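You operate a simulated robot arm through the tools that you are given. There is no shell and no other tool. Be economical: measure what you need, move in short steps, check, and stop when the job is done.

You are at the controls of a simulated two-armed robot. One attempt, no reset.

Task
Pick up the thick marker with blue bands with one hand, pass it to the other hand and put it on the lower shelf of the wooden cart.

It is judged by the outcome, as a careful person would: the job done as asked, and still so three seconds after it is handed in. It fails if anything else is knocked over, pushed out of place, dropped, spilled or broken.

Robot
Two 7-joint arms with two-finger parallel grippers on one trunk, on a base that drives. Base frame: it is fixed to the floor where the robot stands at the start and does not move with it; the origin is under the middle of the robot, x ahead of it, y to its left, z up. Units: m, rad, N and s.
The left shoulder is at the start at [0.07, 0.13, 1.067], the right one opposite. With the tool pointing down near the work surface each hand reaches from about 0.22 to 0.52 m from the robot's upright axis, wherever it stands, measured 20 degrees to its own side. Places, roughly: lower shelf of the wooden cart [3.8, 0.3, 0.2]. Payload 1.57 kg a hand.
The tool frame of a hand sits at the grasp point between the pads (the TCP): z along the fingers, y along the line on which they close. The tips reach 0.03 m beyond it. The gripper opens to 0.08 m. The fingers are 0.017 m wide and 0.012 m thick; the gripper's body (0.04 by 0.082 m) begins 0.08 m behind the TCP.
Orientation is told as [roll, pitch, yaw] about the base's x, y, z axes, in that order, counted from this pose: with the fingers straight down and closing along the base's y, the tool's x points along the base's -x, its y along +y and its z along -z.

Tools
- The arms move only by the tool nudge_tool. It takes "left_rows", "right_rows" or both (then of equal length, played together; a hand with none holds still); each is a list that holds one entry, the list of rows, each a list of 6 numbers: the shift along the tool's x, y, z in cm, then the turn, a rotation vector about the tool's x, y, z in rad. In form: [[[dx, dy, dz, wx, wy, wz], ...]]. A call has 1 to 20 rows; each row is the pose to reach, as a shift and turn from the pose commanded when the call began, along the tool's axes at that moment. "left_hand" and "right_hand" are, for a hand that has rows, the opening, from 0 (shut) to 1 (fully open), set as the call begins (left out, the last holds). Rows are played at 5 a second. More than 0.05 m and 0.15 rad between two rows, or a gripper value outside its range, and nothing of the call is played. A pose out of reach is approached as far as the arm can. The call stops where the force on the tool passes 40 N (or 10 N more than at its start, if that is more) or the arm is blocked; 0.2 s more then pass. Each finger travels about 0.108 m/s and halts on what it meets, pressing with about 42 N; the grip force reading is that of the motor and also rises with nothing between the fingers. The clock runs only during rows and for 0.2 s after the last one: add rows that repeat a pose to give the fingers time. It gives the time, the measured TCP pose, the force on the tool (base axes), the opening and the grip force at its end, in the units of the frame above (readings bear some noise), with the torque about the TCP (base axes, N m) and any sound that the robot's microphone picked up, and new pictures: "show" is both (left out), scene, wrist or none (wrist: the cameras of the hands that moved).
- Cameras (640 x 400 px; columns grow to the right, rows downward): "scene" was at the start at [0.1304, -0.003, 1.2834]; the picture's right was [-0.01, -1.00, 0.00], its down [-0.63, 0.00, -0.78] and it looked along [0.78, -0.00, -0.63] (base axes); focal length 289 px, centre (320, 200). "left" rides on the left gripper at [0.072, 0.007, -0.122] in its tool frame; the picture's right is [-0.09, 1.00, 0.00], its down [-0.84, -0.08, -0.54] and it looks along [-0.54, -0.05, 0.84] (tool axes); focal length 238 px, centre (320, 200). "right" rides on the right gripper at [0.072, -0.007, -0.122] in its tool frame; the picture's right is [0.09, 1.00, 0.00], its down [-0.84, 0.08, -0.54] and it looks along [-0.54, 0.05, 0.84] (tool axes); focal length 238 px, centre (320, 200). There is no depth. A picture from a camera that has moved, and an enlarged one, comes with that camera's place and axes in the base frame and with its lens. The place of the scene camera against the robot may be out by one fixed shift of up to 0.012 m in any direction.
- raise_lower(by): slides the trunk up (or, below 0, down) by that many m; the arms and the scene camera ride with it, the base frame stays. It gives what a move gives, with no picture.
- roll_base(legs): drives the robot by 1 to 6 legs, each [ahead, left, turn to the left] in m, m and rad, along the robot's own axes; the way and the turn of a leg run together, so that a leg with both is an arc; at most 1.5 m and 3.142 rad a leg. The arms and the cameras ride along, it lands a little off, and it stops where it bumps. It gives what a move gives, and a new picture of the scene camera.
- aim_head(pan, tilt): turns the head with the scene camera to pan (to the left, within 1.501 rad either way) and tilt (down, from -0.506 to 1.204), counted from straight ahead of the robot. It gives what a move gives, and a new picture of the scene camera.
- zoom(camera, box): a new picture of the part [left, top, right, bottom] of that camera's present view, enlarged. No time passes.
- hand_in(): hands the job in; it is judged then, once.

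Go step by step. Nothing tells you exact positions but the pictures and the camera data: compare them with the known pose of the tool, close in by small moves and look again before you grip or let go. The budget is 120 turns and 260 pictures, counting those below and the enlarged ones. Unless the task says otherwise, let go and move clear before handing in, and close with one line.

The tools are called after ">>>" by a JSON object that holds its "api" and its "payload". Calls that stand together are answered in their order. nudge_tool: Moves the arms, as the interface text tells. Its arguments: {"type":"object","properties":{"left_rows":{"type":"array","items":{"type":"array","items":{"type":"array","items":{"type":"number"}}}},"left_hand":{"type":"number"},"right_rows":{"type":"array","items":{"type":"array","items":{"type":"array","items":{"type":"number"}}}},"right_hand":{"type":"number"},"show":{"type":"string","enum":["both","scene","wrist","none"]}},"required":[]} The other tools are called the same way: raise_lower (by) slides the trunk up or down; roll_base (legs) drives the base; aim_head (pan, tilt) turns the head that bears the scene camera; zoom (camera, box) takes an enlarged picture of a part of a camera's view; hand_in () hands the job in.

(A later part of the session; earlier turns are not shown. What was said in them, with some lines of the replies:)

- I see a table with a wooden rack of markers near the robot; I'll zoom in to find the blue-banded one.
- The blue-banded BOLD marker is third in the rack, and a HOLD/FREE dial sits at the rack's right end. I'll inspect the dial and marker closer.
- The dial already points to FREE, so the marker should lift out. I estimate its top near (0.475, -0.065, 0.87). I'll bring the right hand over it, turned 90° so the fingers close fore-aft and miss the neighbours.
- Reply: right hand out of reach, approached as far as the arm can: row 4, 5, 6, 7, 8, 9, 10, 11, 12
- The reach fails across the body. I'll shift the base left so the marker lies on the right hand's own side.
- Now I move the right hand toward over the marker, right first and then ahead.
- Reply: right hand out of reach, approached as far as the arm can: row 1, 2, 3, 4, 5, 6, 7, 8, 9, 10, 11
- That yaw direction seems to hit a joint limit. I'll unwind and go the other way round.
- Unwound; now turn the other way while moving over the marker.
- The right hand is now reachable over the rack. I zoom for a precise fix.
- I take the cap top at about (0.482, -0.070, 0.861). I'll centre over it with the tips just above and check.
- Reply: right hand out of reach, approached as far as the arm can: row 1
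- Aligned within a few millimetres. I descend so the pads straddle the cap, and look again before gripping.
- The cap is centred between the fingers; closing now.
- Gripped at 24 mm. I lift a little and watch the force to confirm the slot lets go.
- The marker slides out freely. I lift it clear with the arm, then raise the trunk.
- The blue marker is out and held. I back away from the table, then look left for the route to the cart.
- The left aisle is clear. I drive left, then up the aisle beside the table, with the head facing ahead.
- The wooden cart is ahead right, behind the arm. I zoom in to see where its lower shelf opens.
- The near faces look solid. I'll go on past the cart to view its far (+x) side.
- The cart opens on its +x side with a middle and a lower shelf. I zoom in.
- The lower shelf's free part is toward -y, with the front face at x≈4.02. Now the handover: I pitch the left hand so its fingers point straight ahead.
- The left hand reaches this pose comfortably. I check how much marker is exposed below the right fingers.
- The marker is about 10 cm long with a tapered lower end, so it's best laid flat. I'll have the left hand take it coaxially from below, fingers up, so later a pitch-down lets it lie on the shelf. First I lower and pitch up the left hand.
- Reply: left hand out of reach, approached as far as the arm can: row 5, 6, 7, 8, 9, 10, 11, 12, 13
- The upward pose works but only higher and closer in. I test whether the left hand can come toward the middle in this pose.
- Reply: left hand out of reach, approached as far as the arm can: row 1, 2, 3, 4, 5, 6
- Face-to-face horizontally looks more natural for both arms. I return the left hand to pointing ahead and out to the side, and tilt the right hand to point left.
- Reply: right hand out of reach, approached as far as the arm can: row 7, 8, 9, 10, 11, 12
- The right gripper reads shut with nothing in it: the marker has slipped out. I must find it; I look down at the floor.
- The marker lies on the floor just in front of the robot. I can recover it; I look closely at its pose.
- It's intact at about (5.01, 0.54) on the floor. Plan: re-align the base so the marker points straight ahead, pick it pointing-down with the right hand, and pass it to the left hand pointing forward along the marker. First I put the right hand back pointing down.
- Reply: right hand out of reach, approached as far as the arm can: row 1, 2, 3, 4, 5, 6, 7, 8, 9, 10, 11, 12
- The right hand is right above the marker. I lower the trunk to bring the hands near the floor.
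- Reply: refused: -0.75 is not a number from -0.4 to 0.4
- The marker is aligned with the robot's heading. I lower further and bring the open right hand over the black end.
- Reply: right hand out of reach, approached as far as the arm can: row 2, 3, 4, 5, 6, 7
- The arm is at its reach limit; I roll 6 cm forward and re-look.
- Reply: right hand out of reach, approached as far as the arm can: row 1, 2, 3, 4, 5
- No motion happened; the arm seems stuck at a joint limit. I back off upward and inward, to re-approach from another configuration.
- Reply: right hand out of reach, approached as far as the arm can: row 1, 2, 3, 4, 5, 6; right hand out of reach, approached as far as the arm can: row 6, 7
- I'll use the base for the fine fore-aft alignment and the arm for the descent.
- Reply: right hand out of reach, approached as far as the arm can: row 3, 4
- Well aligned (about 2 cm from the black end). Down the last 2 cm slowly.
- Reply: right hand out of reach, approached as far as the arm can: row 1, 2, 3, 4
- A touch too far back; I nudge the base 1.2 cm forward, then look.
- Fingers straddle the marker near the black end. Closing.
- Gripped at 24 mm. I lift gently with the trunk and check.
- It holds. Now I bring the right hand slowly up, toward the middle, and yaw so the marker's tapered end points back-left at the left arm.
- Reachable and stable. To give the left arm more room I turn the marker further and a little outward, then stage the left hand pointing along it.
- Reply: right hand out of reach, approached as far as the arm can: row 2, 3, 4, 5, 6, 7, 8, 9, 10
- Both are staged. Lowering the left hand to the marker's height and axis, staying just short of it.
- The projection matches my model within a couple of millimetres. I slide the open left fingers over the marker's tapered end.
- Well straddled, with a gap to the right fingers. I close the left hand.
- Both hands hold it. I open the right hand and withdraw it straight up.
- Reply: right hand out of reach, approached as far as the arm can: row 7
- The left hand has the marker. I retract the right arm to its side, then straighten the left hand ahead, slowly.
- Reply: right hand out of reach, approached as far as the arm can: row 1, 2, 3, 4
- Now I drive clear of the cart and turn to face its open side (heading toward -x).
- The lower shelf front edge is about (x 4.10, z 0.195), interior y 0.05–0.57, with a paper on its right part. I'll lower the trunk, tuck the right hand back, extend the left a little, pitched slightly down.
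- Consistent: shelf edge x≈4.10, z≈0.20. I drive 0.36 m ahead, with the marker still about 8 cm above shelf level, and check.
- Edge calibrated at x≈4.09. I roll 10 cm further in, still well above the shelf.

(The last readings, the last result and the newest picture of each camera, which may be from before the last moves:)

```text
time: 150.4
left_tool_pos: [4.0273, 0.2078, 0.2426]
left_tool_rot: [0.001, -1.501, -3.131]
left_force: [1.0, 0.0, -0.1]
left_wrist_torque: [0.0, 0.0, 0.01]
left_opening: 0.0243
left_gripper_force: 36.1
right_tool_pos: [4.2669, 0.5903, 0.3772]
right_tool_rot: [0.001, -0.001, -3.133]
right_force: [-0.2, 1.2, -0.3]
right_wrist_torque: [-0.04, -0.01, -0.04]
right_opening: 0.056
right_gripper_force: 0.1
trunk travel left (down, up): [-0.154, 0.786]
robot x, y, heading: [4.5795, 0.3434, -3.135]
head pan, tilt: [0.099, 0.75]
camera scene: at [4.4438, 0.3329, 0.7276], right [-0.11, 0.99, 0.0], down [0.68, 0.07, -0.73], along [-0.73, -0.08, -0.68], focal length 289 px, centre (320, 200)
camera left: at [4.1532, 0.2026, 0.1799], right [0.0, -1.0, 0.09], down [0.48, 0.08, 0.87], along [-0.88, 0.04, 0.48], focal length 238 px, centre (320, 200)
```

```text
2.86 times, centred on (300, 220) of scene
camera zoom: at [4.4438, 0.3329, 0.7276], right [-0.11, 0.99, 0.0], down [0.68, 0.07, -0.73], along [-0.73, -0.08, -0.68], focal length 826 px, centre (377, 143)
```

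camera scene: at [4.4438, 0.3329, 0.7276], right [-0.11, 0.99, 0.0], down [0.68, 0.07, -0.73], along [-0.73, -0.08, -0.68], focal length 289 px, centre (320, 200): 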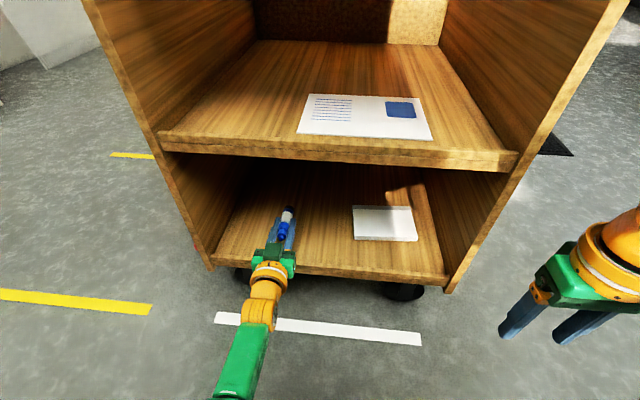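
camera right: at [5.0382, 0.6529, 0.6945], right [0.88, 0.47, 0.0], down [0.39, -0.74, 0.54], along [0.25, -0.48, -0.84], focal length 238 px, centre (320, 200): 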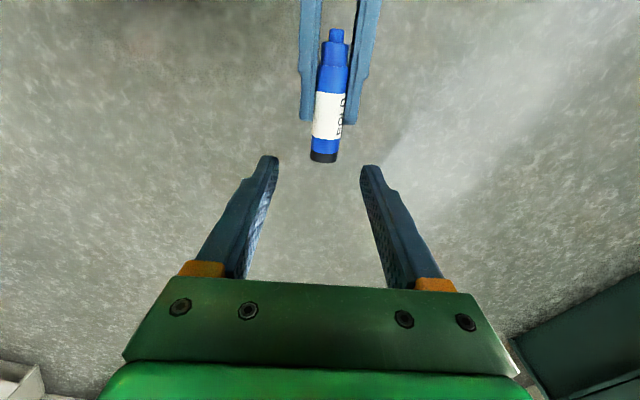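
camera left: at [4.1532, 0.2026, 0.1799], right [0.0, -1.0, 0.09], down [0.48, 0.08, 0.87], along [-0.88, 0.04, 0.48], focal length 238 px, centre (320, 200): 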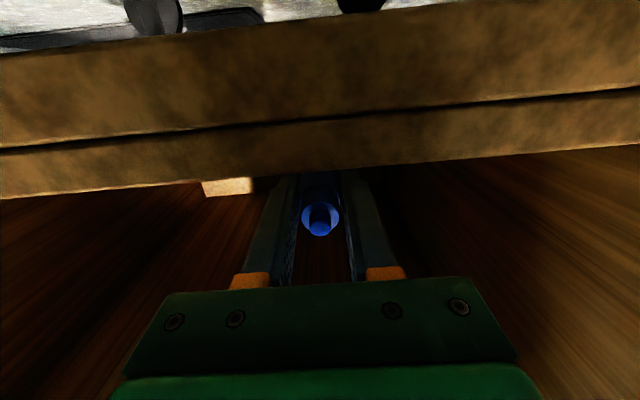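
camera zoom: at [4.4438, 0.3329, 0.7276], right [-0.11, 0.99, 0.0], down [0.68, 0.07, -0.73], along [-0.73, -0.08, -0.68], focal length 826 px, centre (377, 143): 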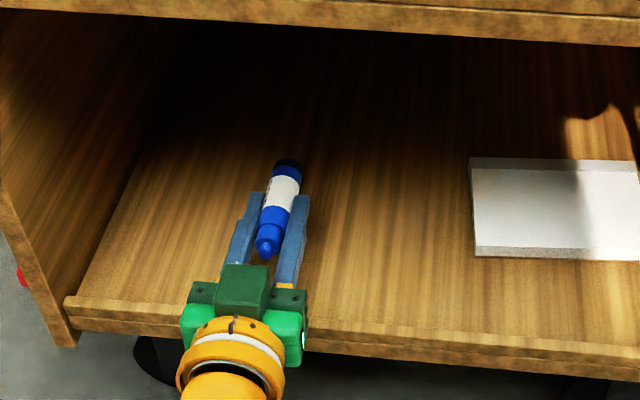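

Clear of everything; the left camera puts the shelf top at z≈0.20–0.205. I lower in small steps watching the force.

>>> {"api": "nudge_tool", "payload": {"left_rows": [[[0.6, 0, 0, 0, 0, 0], [1.2, 0, 0, 0, 0, 0], [1.7, 0, 0, 0, 0, 0], [1.7, 0, 0, 0, 0, 0]]], "show": "wrist"}}

>>> {"api": "zoom", "payload": {"camera": "scene", "box": [220, 180, 340, 290]}}

```text
time: 151.4
left_tool_pos: [4.0293, 0.2079, 0.2248]
left_tool_rot: [0.001, -1.501, -3.133]
left_force: [-0.4, -0.5, -0.1]
left_wrist_torque: [0.03, -0.03, -0.01]
left_opening: 0.024
left_gripper_force: 35.7
right_tool_pos: [4.2677, 0.5907, 0.3766]
right_tool_rot: [0.0, 0.0, -3.132]
right_force: [0.2, -0.5, 0.3]
right_wrist_torque: [0.0, 0.03, 0.02]
right_opening: 0.0561
right_gripper_force: 0.1
trunk travel left (down, up): [-0.154, 0.786]
robot x, y, heading: [4.5816, 0.3428, -3.133]
head pan, tilt: [0.099, 0.75]
camera left: at [4.1551, 0.2023, 0.1623], right [0.0, -1.0, 0.09], down [0.48, 0.08, 0.87], along [-0.88, 0.04, 0.48], focal length 238 px, centre (320, 200)
```

left: 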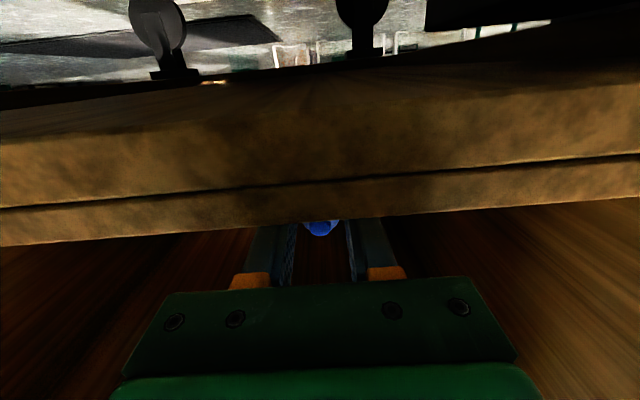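

```text
3.64 times, centred on (280, 235) of scene
camera zoom: at [4.4438, 0.3329, 0.7276], right [-0.11, 0.99, 0.0], down [0.68, 0.07, -0.73], along [-0.73, -0.08, -0.68], focal length 1051 px, centre (466, 73)
```

zoom: 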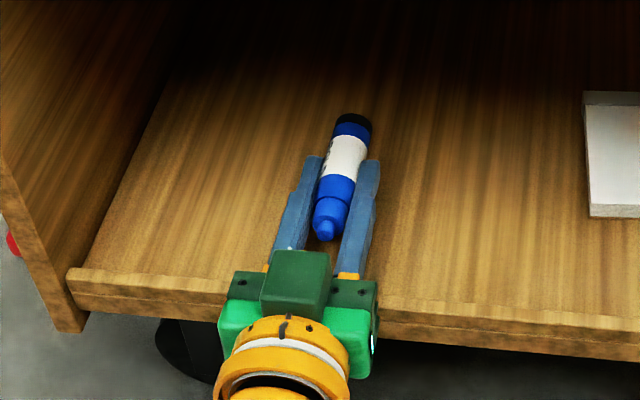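

Shelf top z≈0.2036; contact expected with the TCP near 0.220. Down 4 mm, then 2 mm.

>>> {"api": "nudge_tool", "payload": {"left_rows": [[[0.2, 0, 0, 0, 0, 0], [0.4, 0, 0, 0, 0, 0], [0.4, 0, 0, 0, 0, 0]]], "show": "none"}}

>>> {"api": "nudge_tool", "payload": {"left_rows": [[[0.1, 0, 0, 0, 0, 0], [0.2, 0, 0, 0, 0, 0], [0.2, 0, 0, 0, 0, 0]]], "show": "wrist"}}

```text
time: 152.2
left_tool_pos: [4.0308, 0.2069, 0.2202]
left_tool_rot: [-0.001, -1.499, -3.13]
left_force: [-0.2, -0.4, 0.3]
left_wrist_torque: [0.02, -0.01, 0.0]
left_opening: 0.0241
left_gripper_force: 36.3
right_tool_pos: [4.2663, 0.5906, 0.3781]
right_tool_rot: [0.0, 0.001, -3.132]
right_force: [0.7, 0.0, -0.3]
right_wrist_torque: [0.03, 0.01, 0.03]
right_opening: 0.0563
right_gripper_force: 0.0
trunk travel left (down, up): [-0.154, 0.786]
robot x, y, heading: [4.5832, 0.3457, -3.131]
head pan, tilt: [0.099, 0.75]
```

```text
time: 153.0
left_tool_pos: [4.0299, 0.2081, 0.2186]
left_tool_rot: [0.003, -1.499, -3.134]
left_force: [0.0, 0.4, -0.2]
left_wrist_torque: [-0.01, 0.01, -0.02]
left_opening: 0.0239
left_gripper_force: 36.2
right_tool_pos: [4.2671, 0.5901, 0.3763]
right_tool_rot: [0.001, 0.0, -3.132]
right_force: [-0.2, -0.3, -0.2]
right_wrist_torque: [0.01, 0.02, -0.07]
right_opening: 0.0561
right_gripper_force: 0.1
trunk travel left (down, up): [-0.154, 0.786]
robot x, y, heading: [4.5843, 0.3438, -3.131]
head pan, tilt: [0.099, 0.75]
camera left: at [4.1558, 0.2025, 0.1558], right [0.0, -1.0, 0.09], down [0.48, 0.08, 0.87], along [-0.88, 0.04, 0.48], focal length 238 px, centre (320, 200)
```

left: 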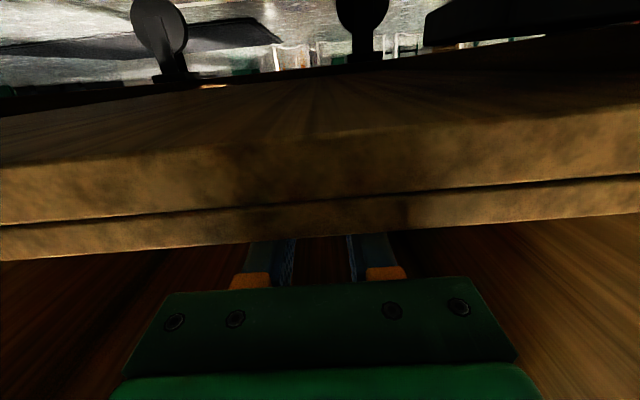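

No contact yet; continuing in 2 mm steps.

>>> {"api": "nudge_tool", "payload": {"left_rows": [[[0.1, 0, 0, 0, 0, 0], [0.2, 0, 0, 0, 0, 0], [0.2, 0, 0, 0, 0, 0]]], "show": "none"}}

>>> {"api": "nudge_tool", "payload": {"left_rows": [[[0.1, 0, 0, 0, 0, 0], [0.2, 0, 0, 0, 0, 0], [0.2, 0, 0, 0, 0, 0]]], "show": "none"}}

>>> {"api": "zoom", "payload": {"camera": "scene", "box": [240, 190, 340, 270]}}

```text
time: 153.8
left_tool_pos: [4.0298, 0.2066, 0.2176]
left_tool_rot: [0.002, -1.501, -3.133]
left_force: [0.6, 0.5, -0.5]
left_wrist_torque: [-0.01, -0.03, -0.01]
left_opening: 0.0243
left_gripper_force: 36.1
right_tool_pos: [4.2679, 0.591, 0.3777]
right_tool_rot: [0.0, -0.001, -3.132]
right_force: [0.2, 0.1, 0.8]
right_wrist_torque: [0.02, 0.01, -0.02]
right_opening: 0.0562
right_gripper_force: 0.0
trunk travel left (down, up): [-0.154, 0.786]
robot x, y, heading: [4.5836, 0.345, -3.138]
head pan, tilt: [0.099, 0.75]
```

```text
time: 154.6
left_tool_pos: [4.0295, 0.2083, 0.2157]
left_tool_rot: [0.006, -1.501, -3.138]
left_force: [0.4, -0.3, -0.8]
left_wrist_torque: [0.0, -0.02, 0.02]
left_opening: 0.0242
left_gripper_force: 35.8
right_tool_pos: [4.2667, 0.5895, 0.3762]
right_tool_rot: [0.0, -0.001, -3.131]
right_force: [-0.3, 0.0, 0.1]
right_wrist_torque: [0.01, -0.04, 0.01]
right_opening: 0.056
right_gripper_force: 0.1
trunk travel left (down, up): [-0.154, 0.786]
robot x, y, heading: [4.5841, 0.3465, -3.129]
head pan, tilt: [0.099, 0.75]
```

```text
5.00 times, centred on (290, 230) of scene
camera zoom: at [4.4438, 0.3329, 0.7276], right [-0.11, 0.99, 0.0], down [0.68, 0.07, -0.73], along [-0.73, -0.08, -0.68], focal length 1445 px, centre (470, 50)
```

zoom: 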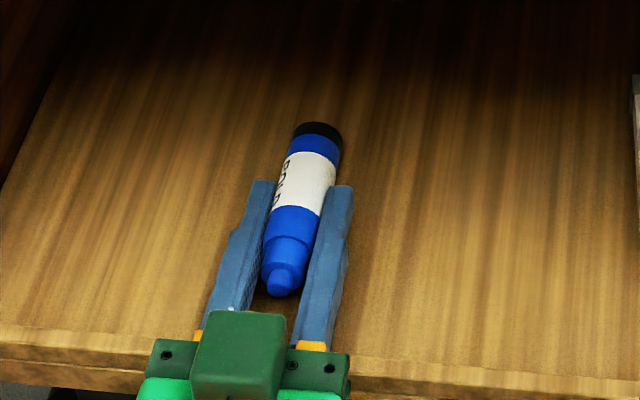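

>>> {"api": "nudge_tool", "payload": {"left_rows": [[[0.1, 0, 0, 0, 0, 0], [0.2, 0, 0, 0, 0, 0], [0.2, 0, 0, 0, 0, 0]]], "show": "none"}}

>>> {"api": "nudge_tool", "payload": {"left_rows": [[[0.1, 0, 0, 0, 0, 0], [0.2, 0, 0, 0, 0, 0], [0.2, 0, 0, 0, 0, 0]]], "show": "none"}}

```text
time: 155.4
left_tool_pos: [4.0306, 0.2067, 0.2113]
left_tool_rot: [0.001, -1.5, -3.134]
left_force: [0.1, 0.9, 0.1]
left_wrist_torque: [0.02, 0.0, 0.01]
left_opening: 0.0244
left_gripper_force: 35.7
right_tool_pos: [4.2672, 0.5902, 0.3771]
right_tool_rot: [0.0, 0.0, -3.131]
right_force: [-0.4, 0.9, 0.6]
right_wrist_torque: [0.0, 0.03, 0.0]
right_opening: 0.056
right_gripper_force: 0.2
trunk travel left (down, up): [-0.154, 0.786]
robot x, y, heading: [4.5829, 0.3461, -3.131]
head pan, tilt: [0.099, 0.75]
```

```text
time: 156.2
left_tool_pos: [4.0309, 0.2084, 0.2105]
left_tool_rot: [0.0, -1.501, -3.131]
left_force: [-0.1, 0.2, 0.4]
left_wrist_torque: [0.02, 0.03, 0.03]
left_opening: 0.0245
left_gripper_force: 35.9
right_tool_pos: [4.2675, 0.5904, 0.3768]
right_tool_rot: [-0.001, -0.001, -3.13]
right_force: [-0.2, -0.1, 0.8]
right_wrist_torque: [0.03, 0.0, 0.0]
right_opening: 0.0558
right_gripper_force: 0.0
trunk travel left (down, up): [-0.154, 0.786]
robot x, y, heading: [4.5809, 0.3456, -3.134]
head pan, tilt: [0.099, 0.75]
```

No contact still; let me recheck visually.

>>> {"api": "zoom", "payload": {"camera": "left", "box": [220, 120, 420, 320]}}

>>> {"api": "zoom", "payload": {"camera": "scene", "box": [260, 200, 330, 250]}}

```text
2.00 times, centred on (320, 220) of left
camera zoom: at [4.1565, 0.2026, 0.1478], right [0.0, -1.0, 0.09], down [0.48, 0.08, 0.87], along [-0.88, 0.04, 0.48], focal length 477 px, centre (320, 160)
```

zoom: 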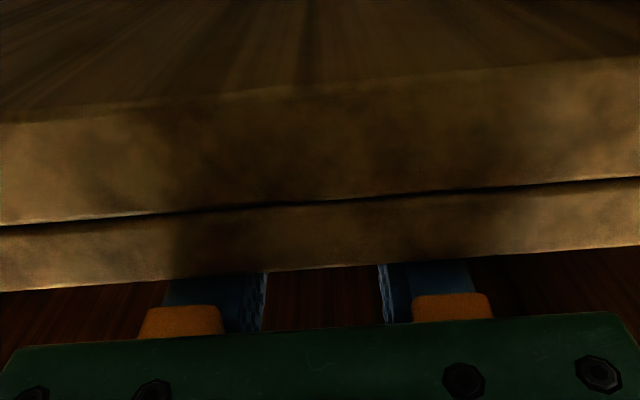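

```text
8.00 times, centred on (295, 225) of scene
camera zoom: at [4.4438, 0.3329, 0.7276], right [-0.11, 0.99, 0.0], down [0.68, 0.07, -0.73], along [-0.73, -0.08, -0.68], focal length 2312 px, centre (520, 0)
```

zoom: 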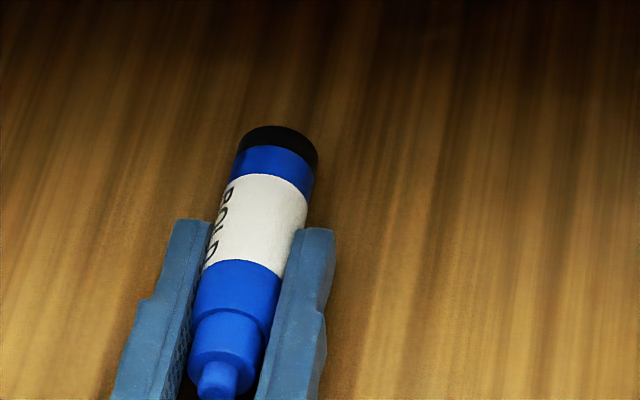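

The front edge seems to be a lip slightly above the shelf board. I pitch the hand down a little more so the marker's front end goes down while the fingers stay above the lip.

>>> {"api": "nudge_tool", "payload": {"left_rows": [[[0, 0, 0, 0, 0.02, 0], [0, 0, 0, 0, 0.04, 0], [0, 0, 0, 0, 0.06, 0], [0, 0, 0, 0, 0.06, 0]]], "show": "none"}}

>>> {"api": "nudge_tool", "payload": {"left_rows": [[[0, 0, 0, 0, 0.02, 0], [0, 0, 0, 0, 0.04, 0], [0, 0, 0, 0, 0.06, 0], [0, 0, 0, 0, 0.06, 0]]], "show": "none"}}

>>> {"api": "zoom", "payload": {"camera": "scene", "box": [240, 190, 340, 270]}}

```text
time: 157.2
left_tool_pos: [4.0302, 0.2085, 0.2098]
left_tool_rot: [0.001, -1.44, -3.13]
left_force: [0.0, 0.2, 0.5]
left_wrist_torque: [0.0, -0.06, -0.03]
left_opening: 0.0241
left_gripper_force: 36.1
right_tool_pos: [4.2675, 0.5878, 0.3774]
right_tool_rot: [0.0, 0.001, -3.132]
right_force: [-0.6, -0.3, -0.4]
right_wrist_torque: [0.01, 0.01, 0.0]
right_opening: 0.0559
right_gripper_force: 0.1
trunk travel left (down, up): [-0.154, 0.786]
robot x, y, heading: [4.5816, 0.3433, -3.137]
head pan, tilt: [0.099, 0.75]
```

```text
time: 158.2
left_tool_pos: [4.0311, 0.207, 0.2154]
left_tool_rot: [0.006, -1.385, -3.135]
left_force: [-3.4, -1.4, 10.2]
left_wrist_torque: [-0.04, 0.72, 0.05]
left_opening: 0.0242
left_gripper_force: 36.3
right_tool_pos: [4.2685, 0.5899, 0.378]
right_tool_rot: [-0.001, -0.003, -3.131]
right_force: [-0.1, 0.2, 0.3]
right_wrist_torque: [0.0, 0.02, -0.01]
right_opening: 0.056
right_gripper_force: 0.1
trunk travel left (down, up): [-0.154, 0.786]
robot x, y, heading: [4.5832, 0.3453, -3.134]
head pan, tilt: [0.099, 0.75]
```

```text
5.00 times, centred on (290, 230) of scene
camera zoom: at [4.4456, 0.3333, 0.7281], right [-0.11, 0.99, 0.0], down [0.68, 0.07, -0.73], along [-0.73, -0.08, -0.68], focal length 1445 px, centre (470, 50)
```

zoom: 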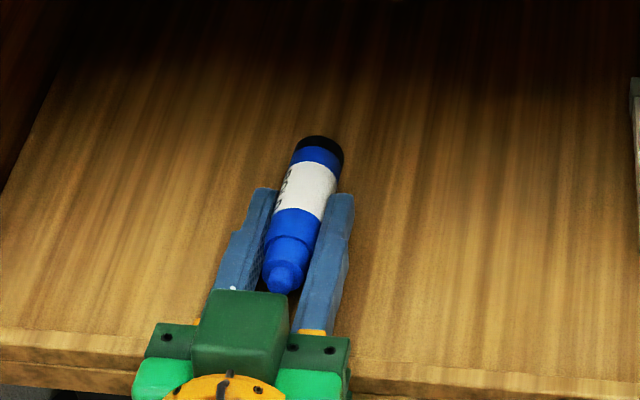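

Contact: the front end touches the shelf board (10 N). I ease the pitch back to relieve it.

>>> {"api": "nudge_tool", "payload": {"left_rows": [[[0, 0, 0, 0, -0.03, 0], [0, 0, 0, 0, -0.05, 0], [0, 0, 0, 0, -0.07, 0], [0, 0, 0, 0, -0.07, 0]]], "show": "none"}}

>>> {"api": "nudge_tool", "payload": {"left_rows": [[[0.1, 0, 0, 0, 0, 0], [0.15, 0, 0, 0, 0, 0], [0.15, 0, 0, 0, 0, 0]]], "show": "none"}}

```text
time: 159.2
left_tool_pos: [4.0307, 0.2082, 0.2102]
left_tool_rot: [0.001, -1.449, -3.133]
left_force: [-0.6, -1.2, 0.5]
left_wrist_torque: [0.02, -0.03, 0.0]
left_opening: 0.024
left_gripper_force: 36.2
right_tool_pos: [4.2669, 0.5899, 0.3771]
right_tool_rot: [0.0, 0.001, -3.129]
right_force: [0.0, -0.4, 0.3]
right_wrist_torque: [0.0, 0.02, 0.01]
right_opening: 0.056
right_gripper_force: 0.0
trunk travel left (down, up): [-0.154, 0.786]
robot x, y, heading: [4.5815, 0.3454, -3.135]
head pan, tilt: [0.099, 0.75]
```

```text
time: 160.0
left_tool_pos: [4.0297, 0.2081, 0.2101]
left_tool_rot: [0.002, -1.45, -3.133]
left_force: [0.1, 0.2, 0.6]
left_wrist_torque: [0.0, 0.0, 0.03]
left_opening: 0.0242
left_gripper_force: 36.5
right_tool_pos: [4.2675, 0.5892, 0.3782]
right_tool_rot: [-0.001, 0.001, -3.131]
right_force: [-0.1, -1.2, 0.9]
right_wrist_torque: [-0.01, -0.04, -0.02]
right_opening: 0.056
right_gripper_force: 0.1
trunk travel left (down, up): [-0.154, 0.786]
robot x, y, heading: [4.5822, 0.3448, -3.131]
head pan, tilt: [0.099, 0.75]
```

>>> {"api": "nudge_tool", "payload": {"left_rows": [[[0.1, 0, 0, 0, 0, 0], [0.2, 0, 0, 0, 0, 0], [0.2, 0, 0, 0, 0, 0]]], "show": "none"}}

```text
time: 160.8
left_tool_pos: [4.0316, 0.2076, 0.2093]
left_tool_rot: [0.005, -1.454, -3.134]
left_force: [0.6, -0.9, 5.4]
left_wrist_torque: [0.01, 0.35, -0.01]
left_opening: 0.024
left_gripper_force: 36.5
right_tool_pos: [4.2685, 0.5904, 0.377]
right_tool_rot: [0.0, -0.001, -3.13]
right_force: [0.5, -1.4, 0.8]
right_wrist_torque: [0.01, 0.02, -0.03]
right_opening: 0.0557
right_gripper_force: 0.0
trunk travel left (down, up): [-0.154, 0.786]
robot x, y, heading: [4.5843, 0.3421, -3.13]
head pan, tilt: [0.099, 0.75]
```

Light contact (5 N). I open the fingers just a few millimetres so they guard the marker while it settles.

>>> {"api": "nudge_tool", "payload": {"left_rows": [[[0, 0, 0, 0, 0, 0], [0, 0, 0, 0, 0, 0], [0, 0, 0, 0, 0, 0], [0, 0, 0, 0, 0, 0], [0, 0, 0, 0, 0, 0]]], "left_hand": 0.38, "show": "none"}}

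>>> {"api": "zoom", "payload": {"camera": "scene", "box": [240, 190, 340, 270]}}

```text
time: 162.0
left_tool_pos: [4.0318, 0.2084, 0.2069]
left_tool_rot: [0.002, -1.45, -3.133]
left_force: [-0.3, -0.7, 0.0]
left_wrist_torque: [0.04, -0.04, -0.02]
left_opening: 0.0302
left_gripper_force: 0.0
right_tool_pos: [4.2678, 0.5894, 0.3765]
right_tool_rot: [0.0, 0.002, -3.131]
right_force: [-0.2, 0.0, 1.5]
right_wrist_torque: [0.01, 0.01, 0.03]
right_opening: 0.0561
right_gripper_force: 0.0
trunk travel left (down, up): [-0.154, 0.786]
robot x, y, heading: [4.5791, 0.3467, -3.133]
head pan, tilt: [0.099, 0.75]
```

```text
5.00 times, centred on (290, 230) of scene
camera zoom: at [4.4439, 0.3329, 0.7276], right [-0.11, 0.99, 0.0], down [0.68, 0.07, -0.73], along [-0.73, -0.08, -0.68], focal length 1445 px, centre (470, 50)
```

zoom: 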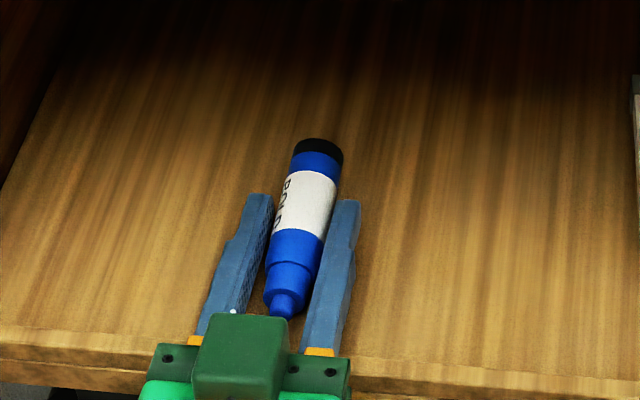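

The marker has settled flat between the fingers. I open wider, raise the hand clear, and look.

>>> {"api": "nudge_tool", "payload": {"left_rows": [[[0, 0, 0, 0, 0, 0], [0, 0, 0, 0, 0, 0], [0, 0, 0, 0, 0, 0], [-0.7, 0, 0, 0, 0, 0], [-1.5, 0, 0, 0, 0, 0], [-2.5, 0, 0, 0, 0, 0], [-3.5, 0, 0, 0, 0, 0], [-4.5, 0, 0, 0, 0, 0]]], "left_hand": 0.75, "show": "scene"}}

>>> {"api": "zoom", "payload": {"camera": "scene", "box": [240, 190, 340, 270]}}

```text
time: 163.8
left_tool_pos: [4.0262, 0.2079, 0.2536]
left_tool_rot: [0.013, -1.45, 3.139]
left_force: [-0.1, -0.4, 0.9]
left_wrist_torque: [-0.02, 0.0, 0.04]
left_opening: 0.0599
left_gripper_force: 0.0
right_tool_pos: [4.2676, 0.5909, 0.3768]
right_tool_rot: [0.0, 0.001, -3.132]
right_force: [0.1, 0.5, -0.7]
right_wrist_torque: [0.0, 0.0, 0.0]
right_opening: 0.0561
right_gripper_force: 0.1
trunk travel left (down, up): [-0.154, 0.786]
robot x, y, heading: [4.579, 0.3405, -3.134]
head pan, tilt: [0.099, 0.75]
camera scene: at [4.4439, 0.3329, 0.7276], right [-0.11, 0.99, 0.0], down [0.68, 0.07, -0.73], along [-0.73, -0.08, -0.68], focal length 289 px, centre (320, 200)
```

scene: 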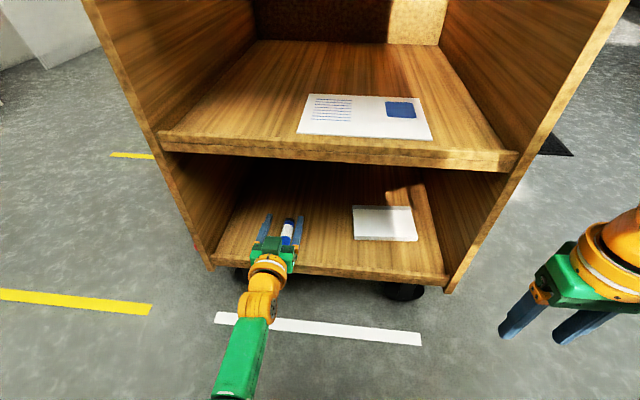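

```text
5.00 times, centred on (290, 230) of scene
camera zoom: at [4.4439, 0.3329, 0.7276], right [-0.11, 0.99, 0.0], down [0.68, 0.07, -0.73], along [-0.73, -0.08, -0.68], focal length 1445 px, centre (470, 50)
```

zoom: 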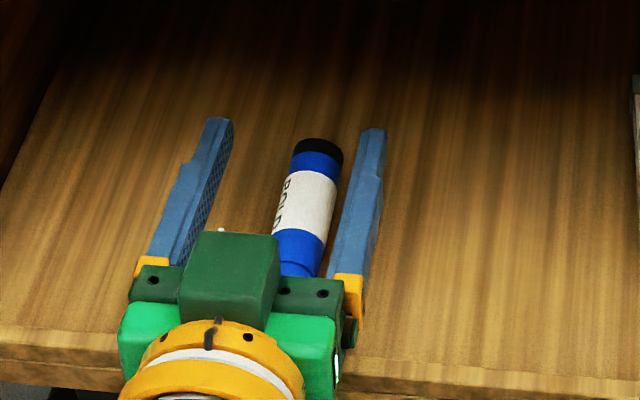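

The marker stays on the shelf. I back the robot straight out and check.

>>> {"api": "roll_base", "payload": {"legs": [[-0.4, 0, 0]]}}

>>> {"api": "aim_head", "payload": {"pan": 0.05, "tilt": 0.45}}

>>> {"api": "zoom", "payload": {"camera": "scene", "box": [200, 130, 420, 290]}}

```text
time: 166.3
left_tool_pos: [4.4283, 0.2106, 0.2523]
left_tool_rot: [0.005, -1.451, -3.133]
left_force: [-0.6, -0.6, -0.8]
left_wrist_torque: [-0.01, 0.01, 0.01]
left_opening: 0.0599
left_gripper_force: 0.0
right_tool_pos: [4.6685, 0.5935, 0.3771]
right_tool_rot: [-0.001, -0.001, -3.131]
right_force: [0.1, -0.1, 0.1]
right_wrist_torque: [0.02, -0.02, -0.01]
right_opening: 0.0558
right_gripper_force: 0.0
trunk travel left (down, up): [-0.154, 0.786]
robot x, y, heading: [4.9814, 0.3437, -3.135]
head pan, tilt: [0.099, 0.75]
camera scene: at [4.8449, 0.3363, 0.7276], right [-0.11, 0.99, 0.0], down [0.68, 0.07, -0.73], along [-0.73, -0.08, -0.68], focal length 289 px, centre (320, 200)
```

scene: 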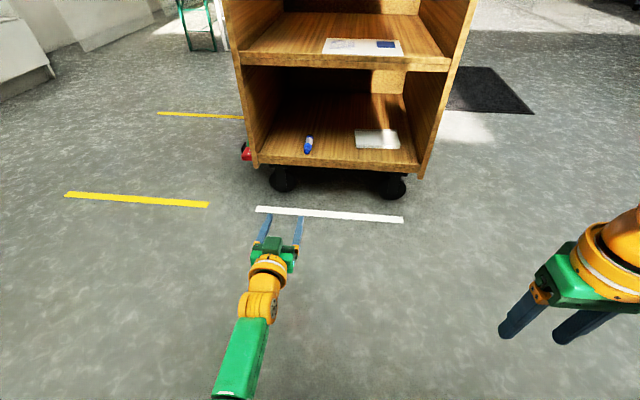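

```text
time: 167.1
left_tool_pos: [4.427, 0.2102, 0.2519]
left_tool_rot: [0.009, -1.45, -3.138]
left_force: [0.2, 0.6, 0.2]
left_wrist_torque: [0.01, 0.0, 0.0]
left_opening: 0.0601
left_gripper_force: 0.0
right_tool_pos: [4.6691, 0.5922, 0.3781]
right_tool_rot: [0.0, -0.001, -3.131]
right_force: [0.0, 0.1, 1.1]
right_wrist_torque: [-0.02, -0.01, 0.02]
right_opening: 0.056
right_gripper_force: 0.0
trunk travel left (down, up): [-0.154, 0.786]
robot x, y, heading: [4.9811, 0.3464, -3.13]
head pan, tilt: [0.051, 0.45]
camera scene: at [4.8356, 0.3398, 0.754], right [-0.06, 1.0, 0.0], down [0.44, 0.03, -0.9], along [-0.9, -0.05, -0.44], focal length 289 px, centre (320, 200)
```

scene: 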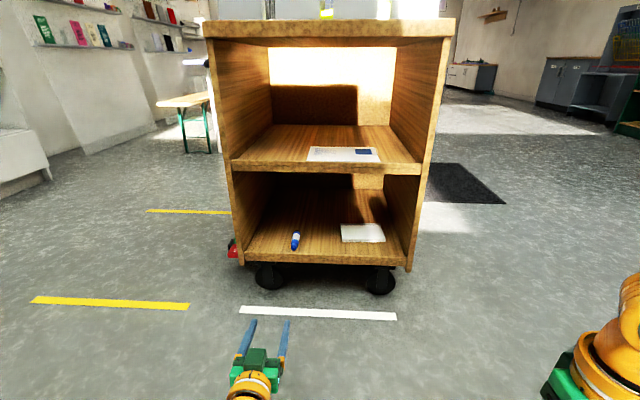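

```text
2.50 times, centred on (310, 210) of scene
camera zoom: at [4.8356, 0.3398, 0.754], right [-0.06, 1.0, 0.0], down [0.44, 0.03, -0.9], along [-0.9, -0.05, -0.44], focal length 723 px, centre (345, 175)
```

zoom: 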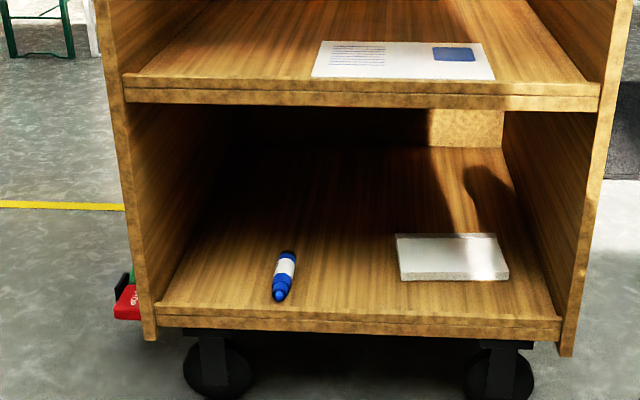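

The marker lies at rest on the lower shelf, the cart and its papers look undisturbed, and both hands are clear. I hand the job in.

>>> {"api": "hand_in", "payload": {}}

```text
The job is handed in.
```

The blue-banded marker went from the right hand to the left and now lies at rest on the lower shelf of the wooden cart. It slipped from the right gripper onto the floor once on the way. I picked it up, saw no damage, and then did the hand-over.
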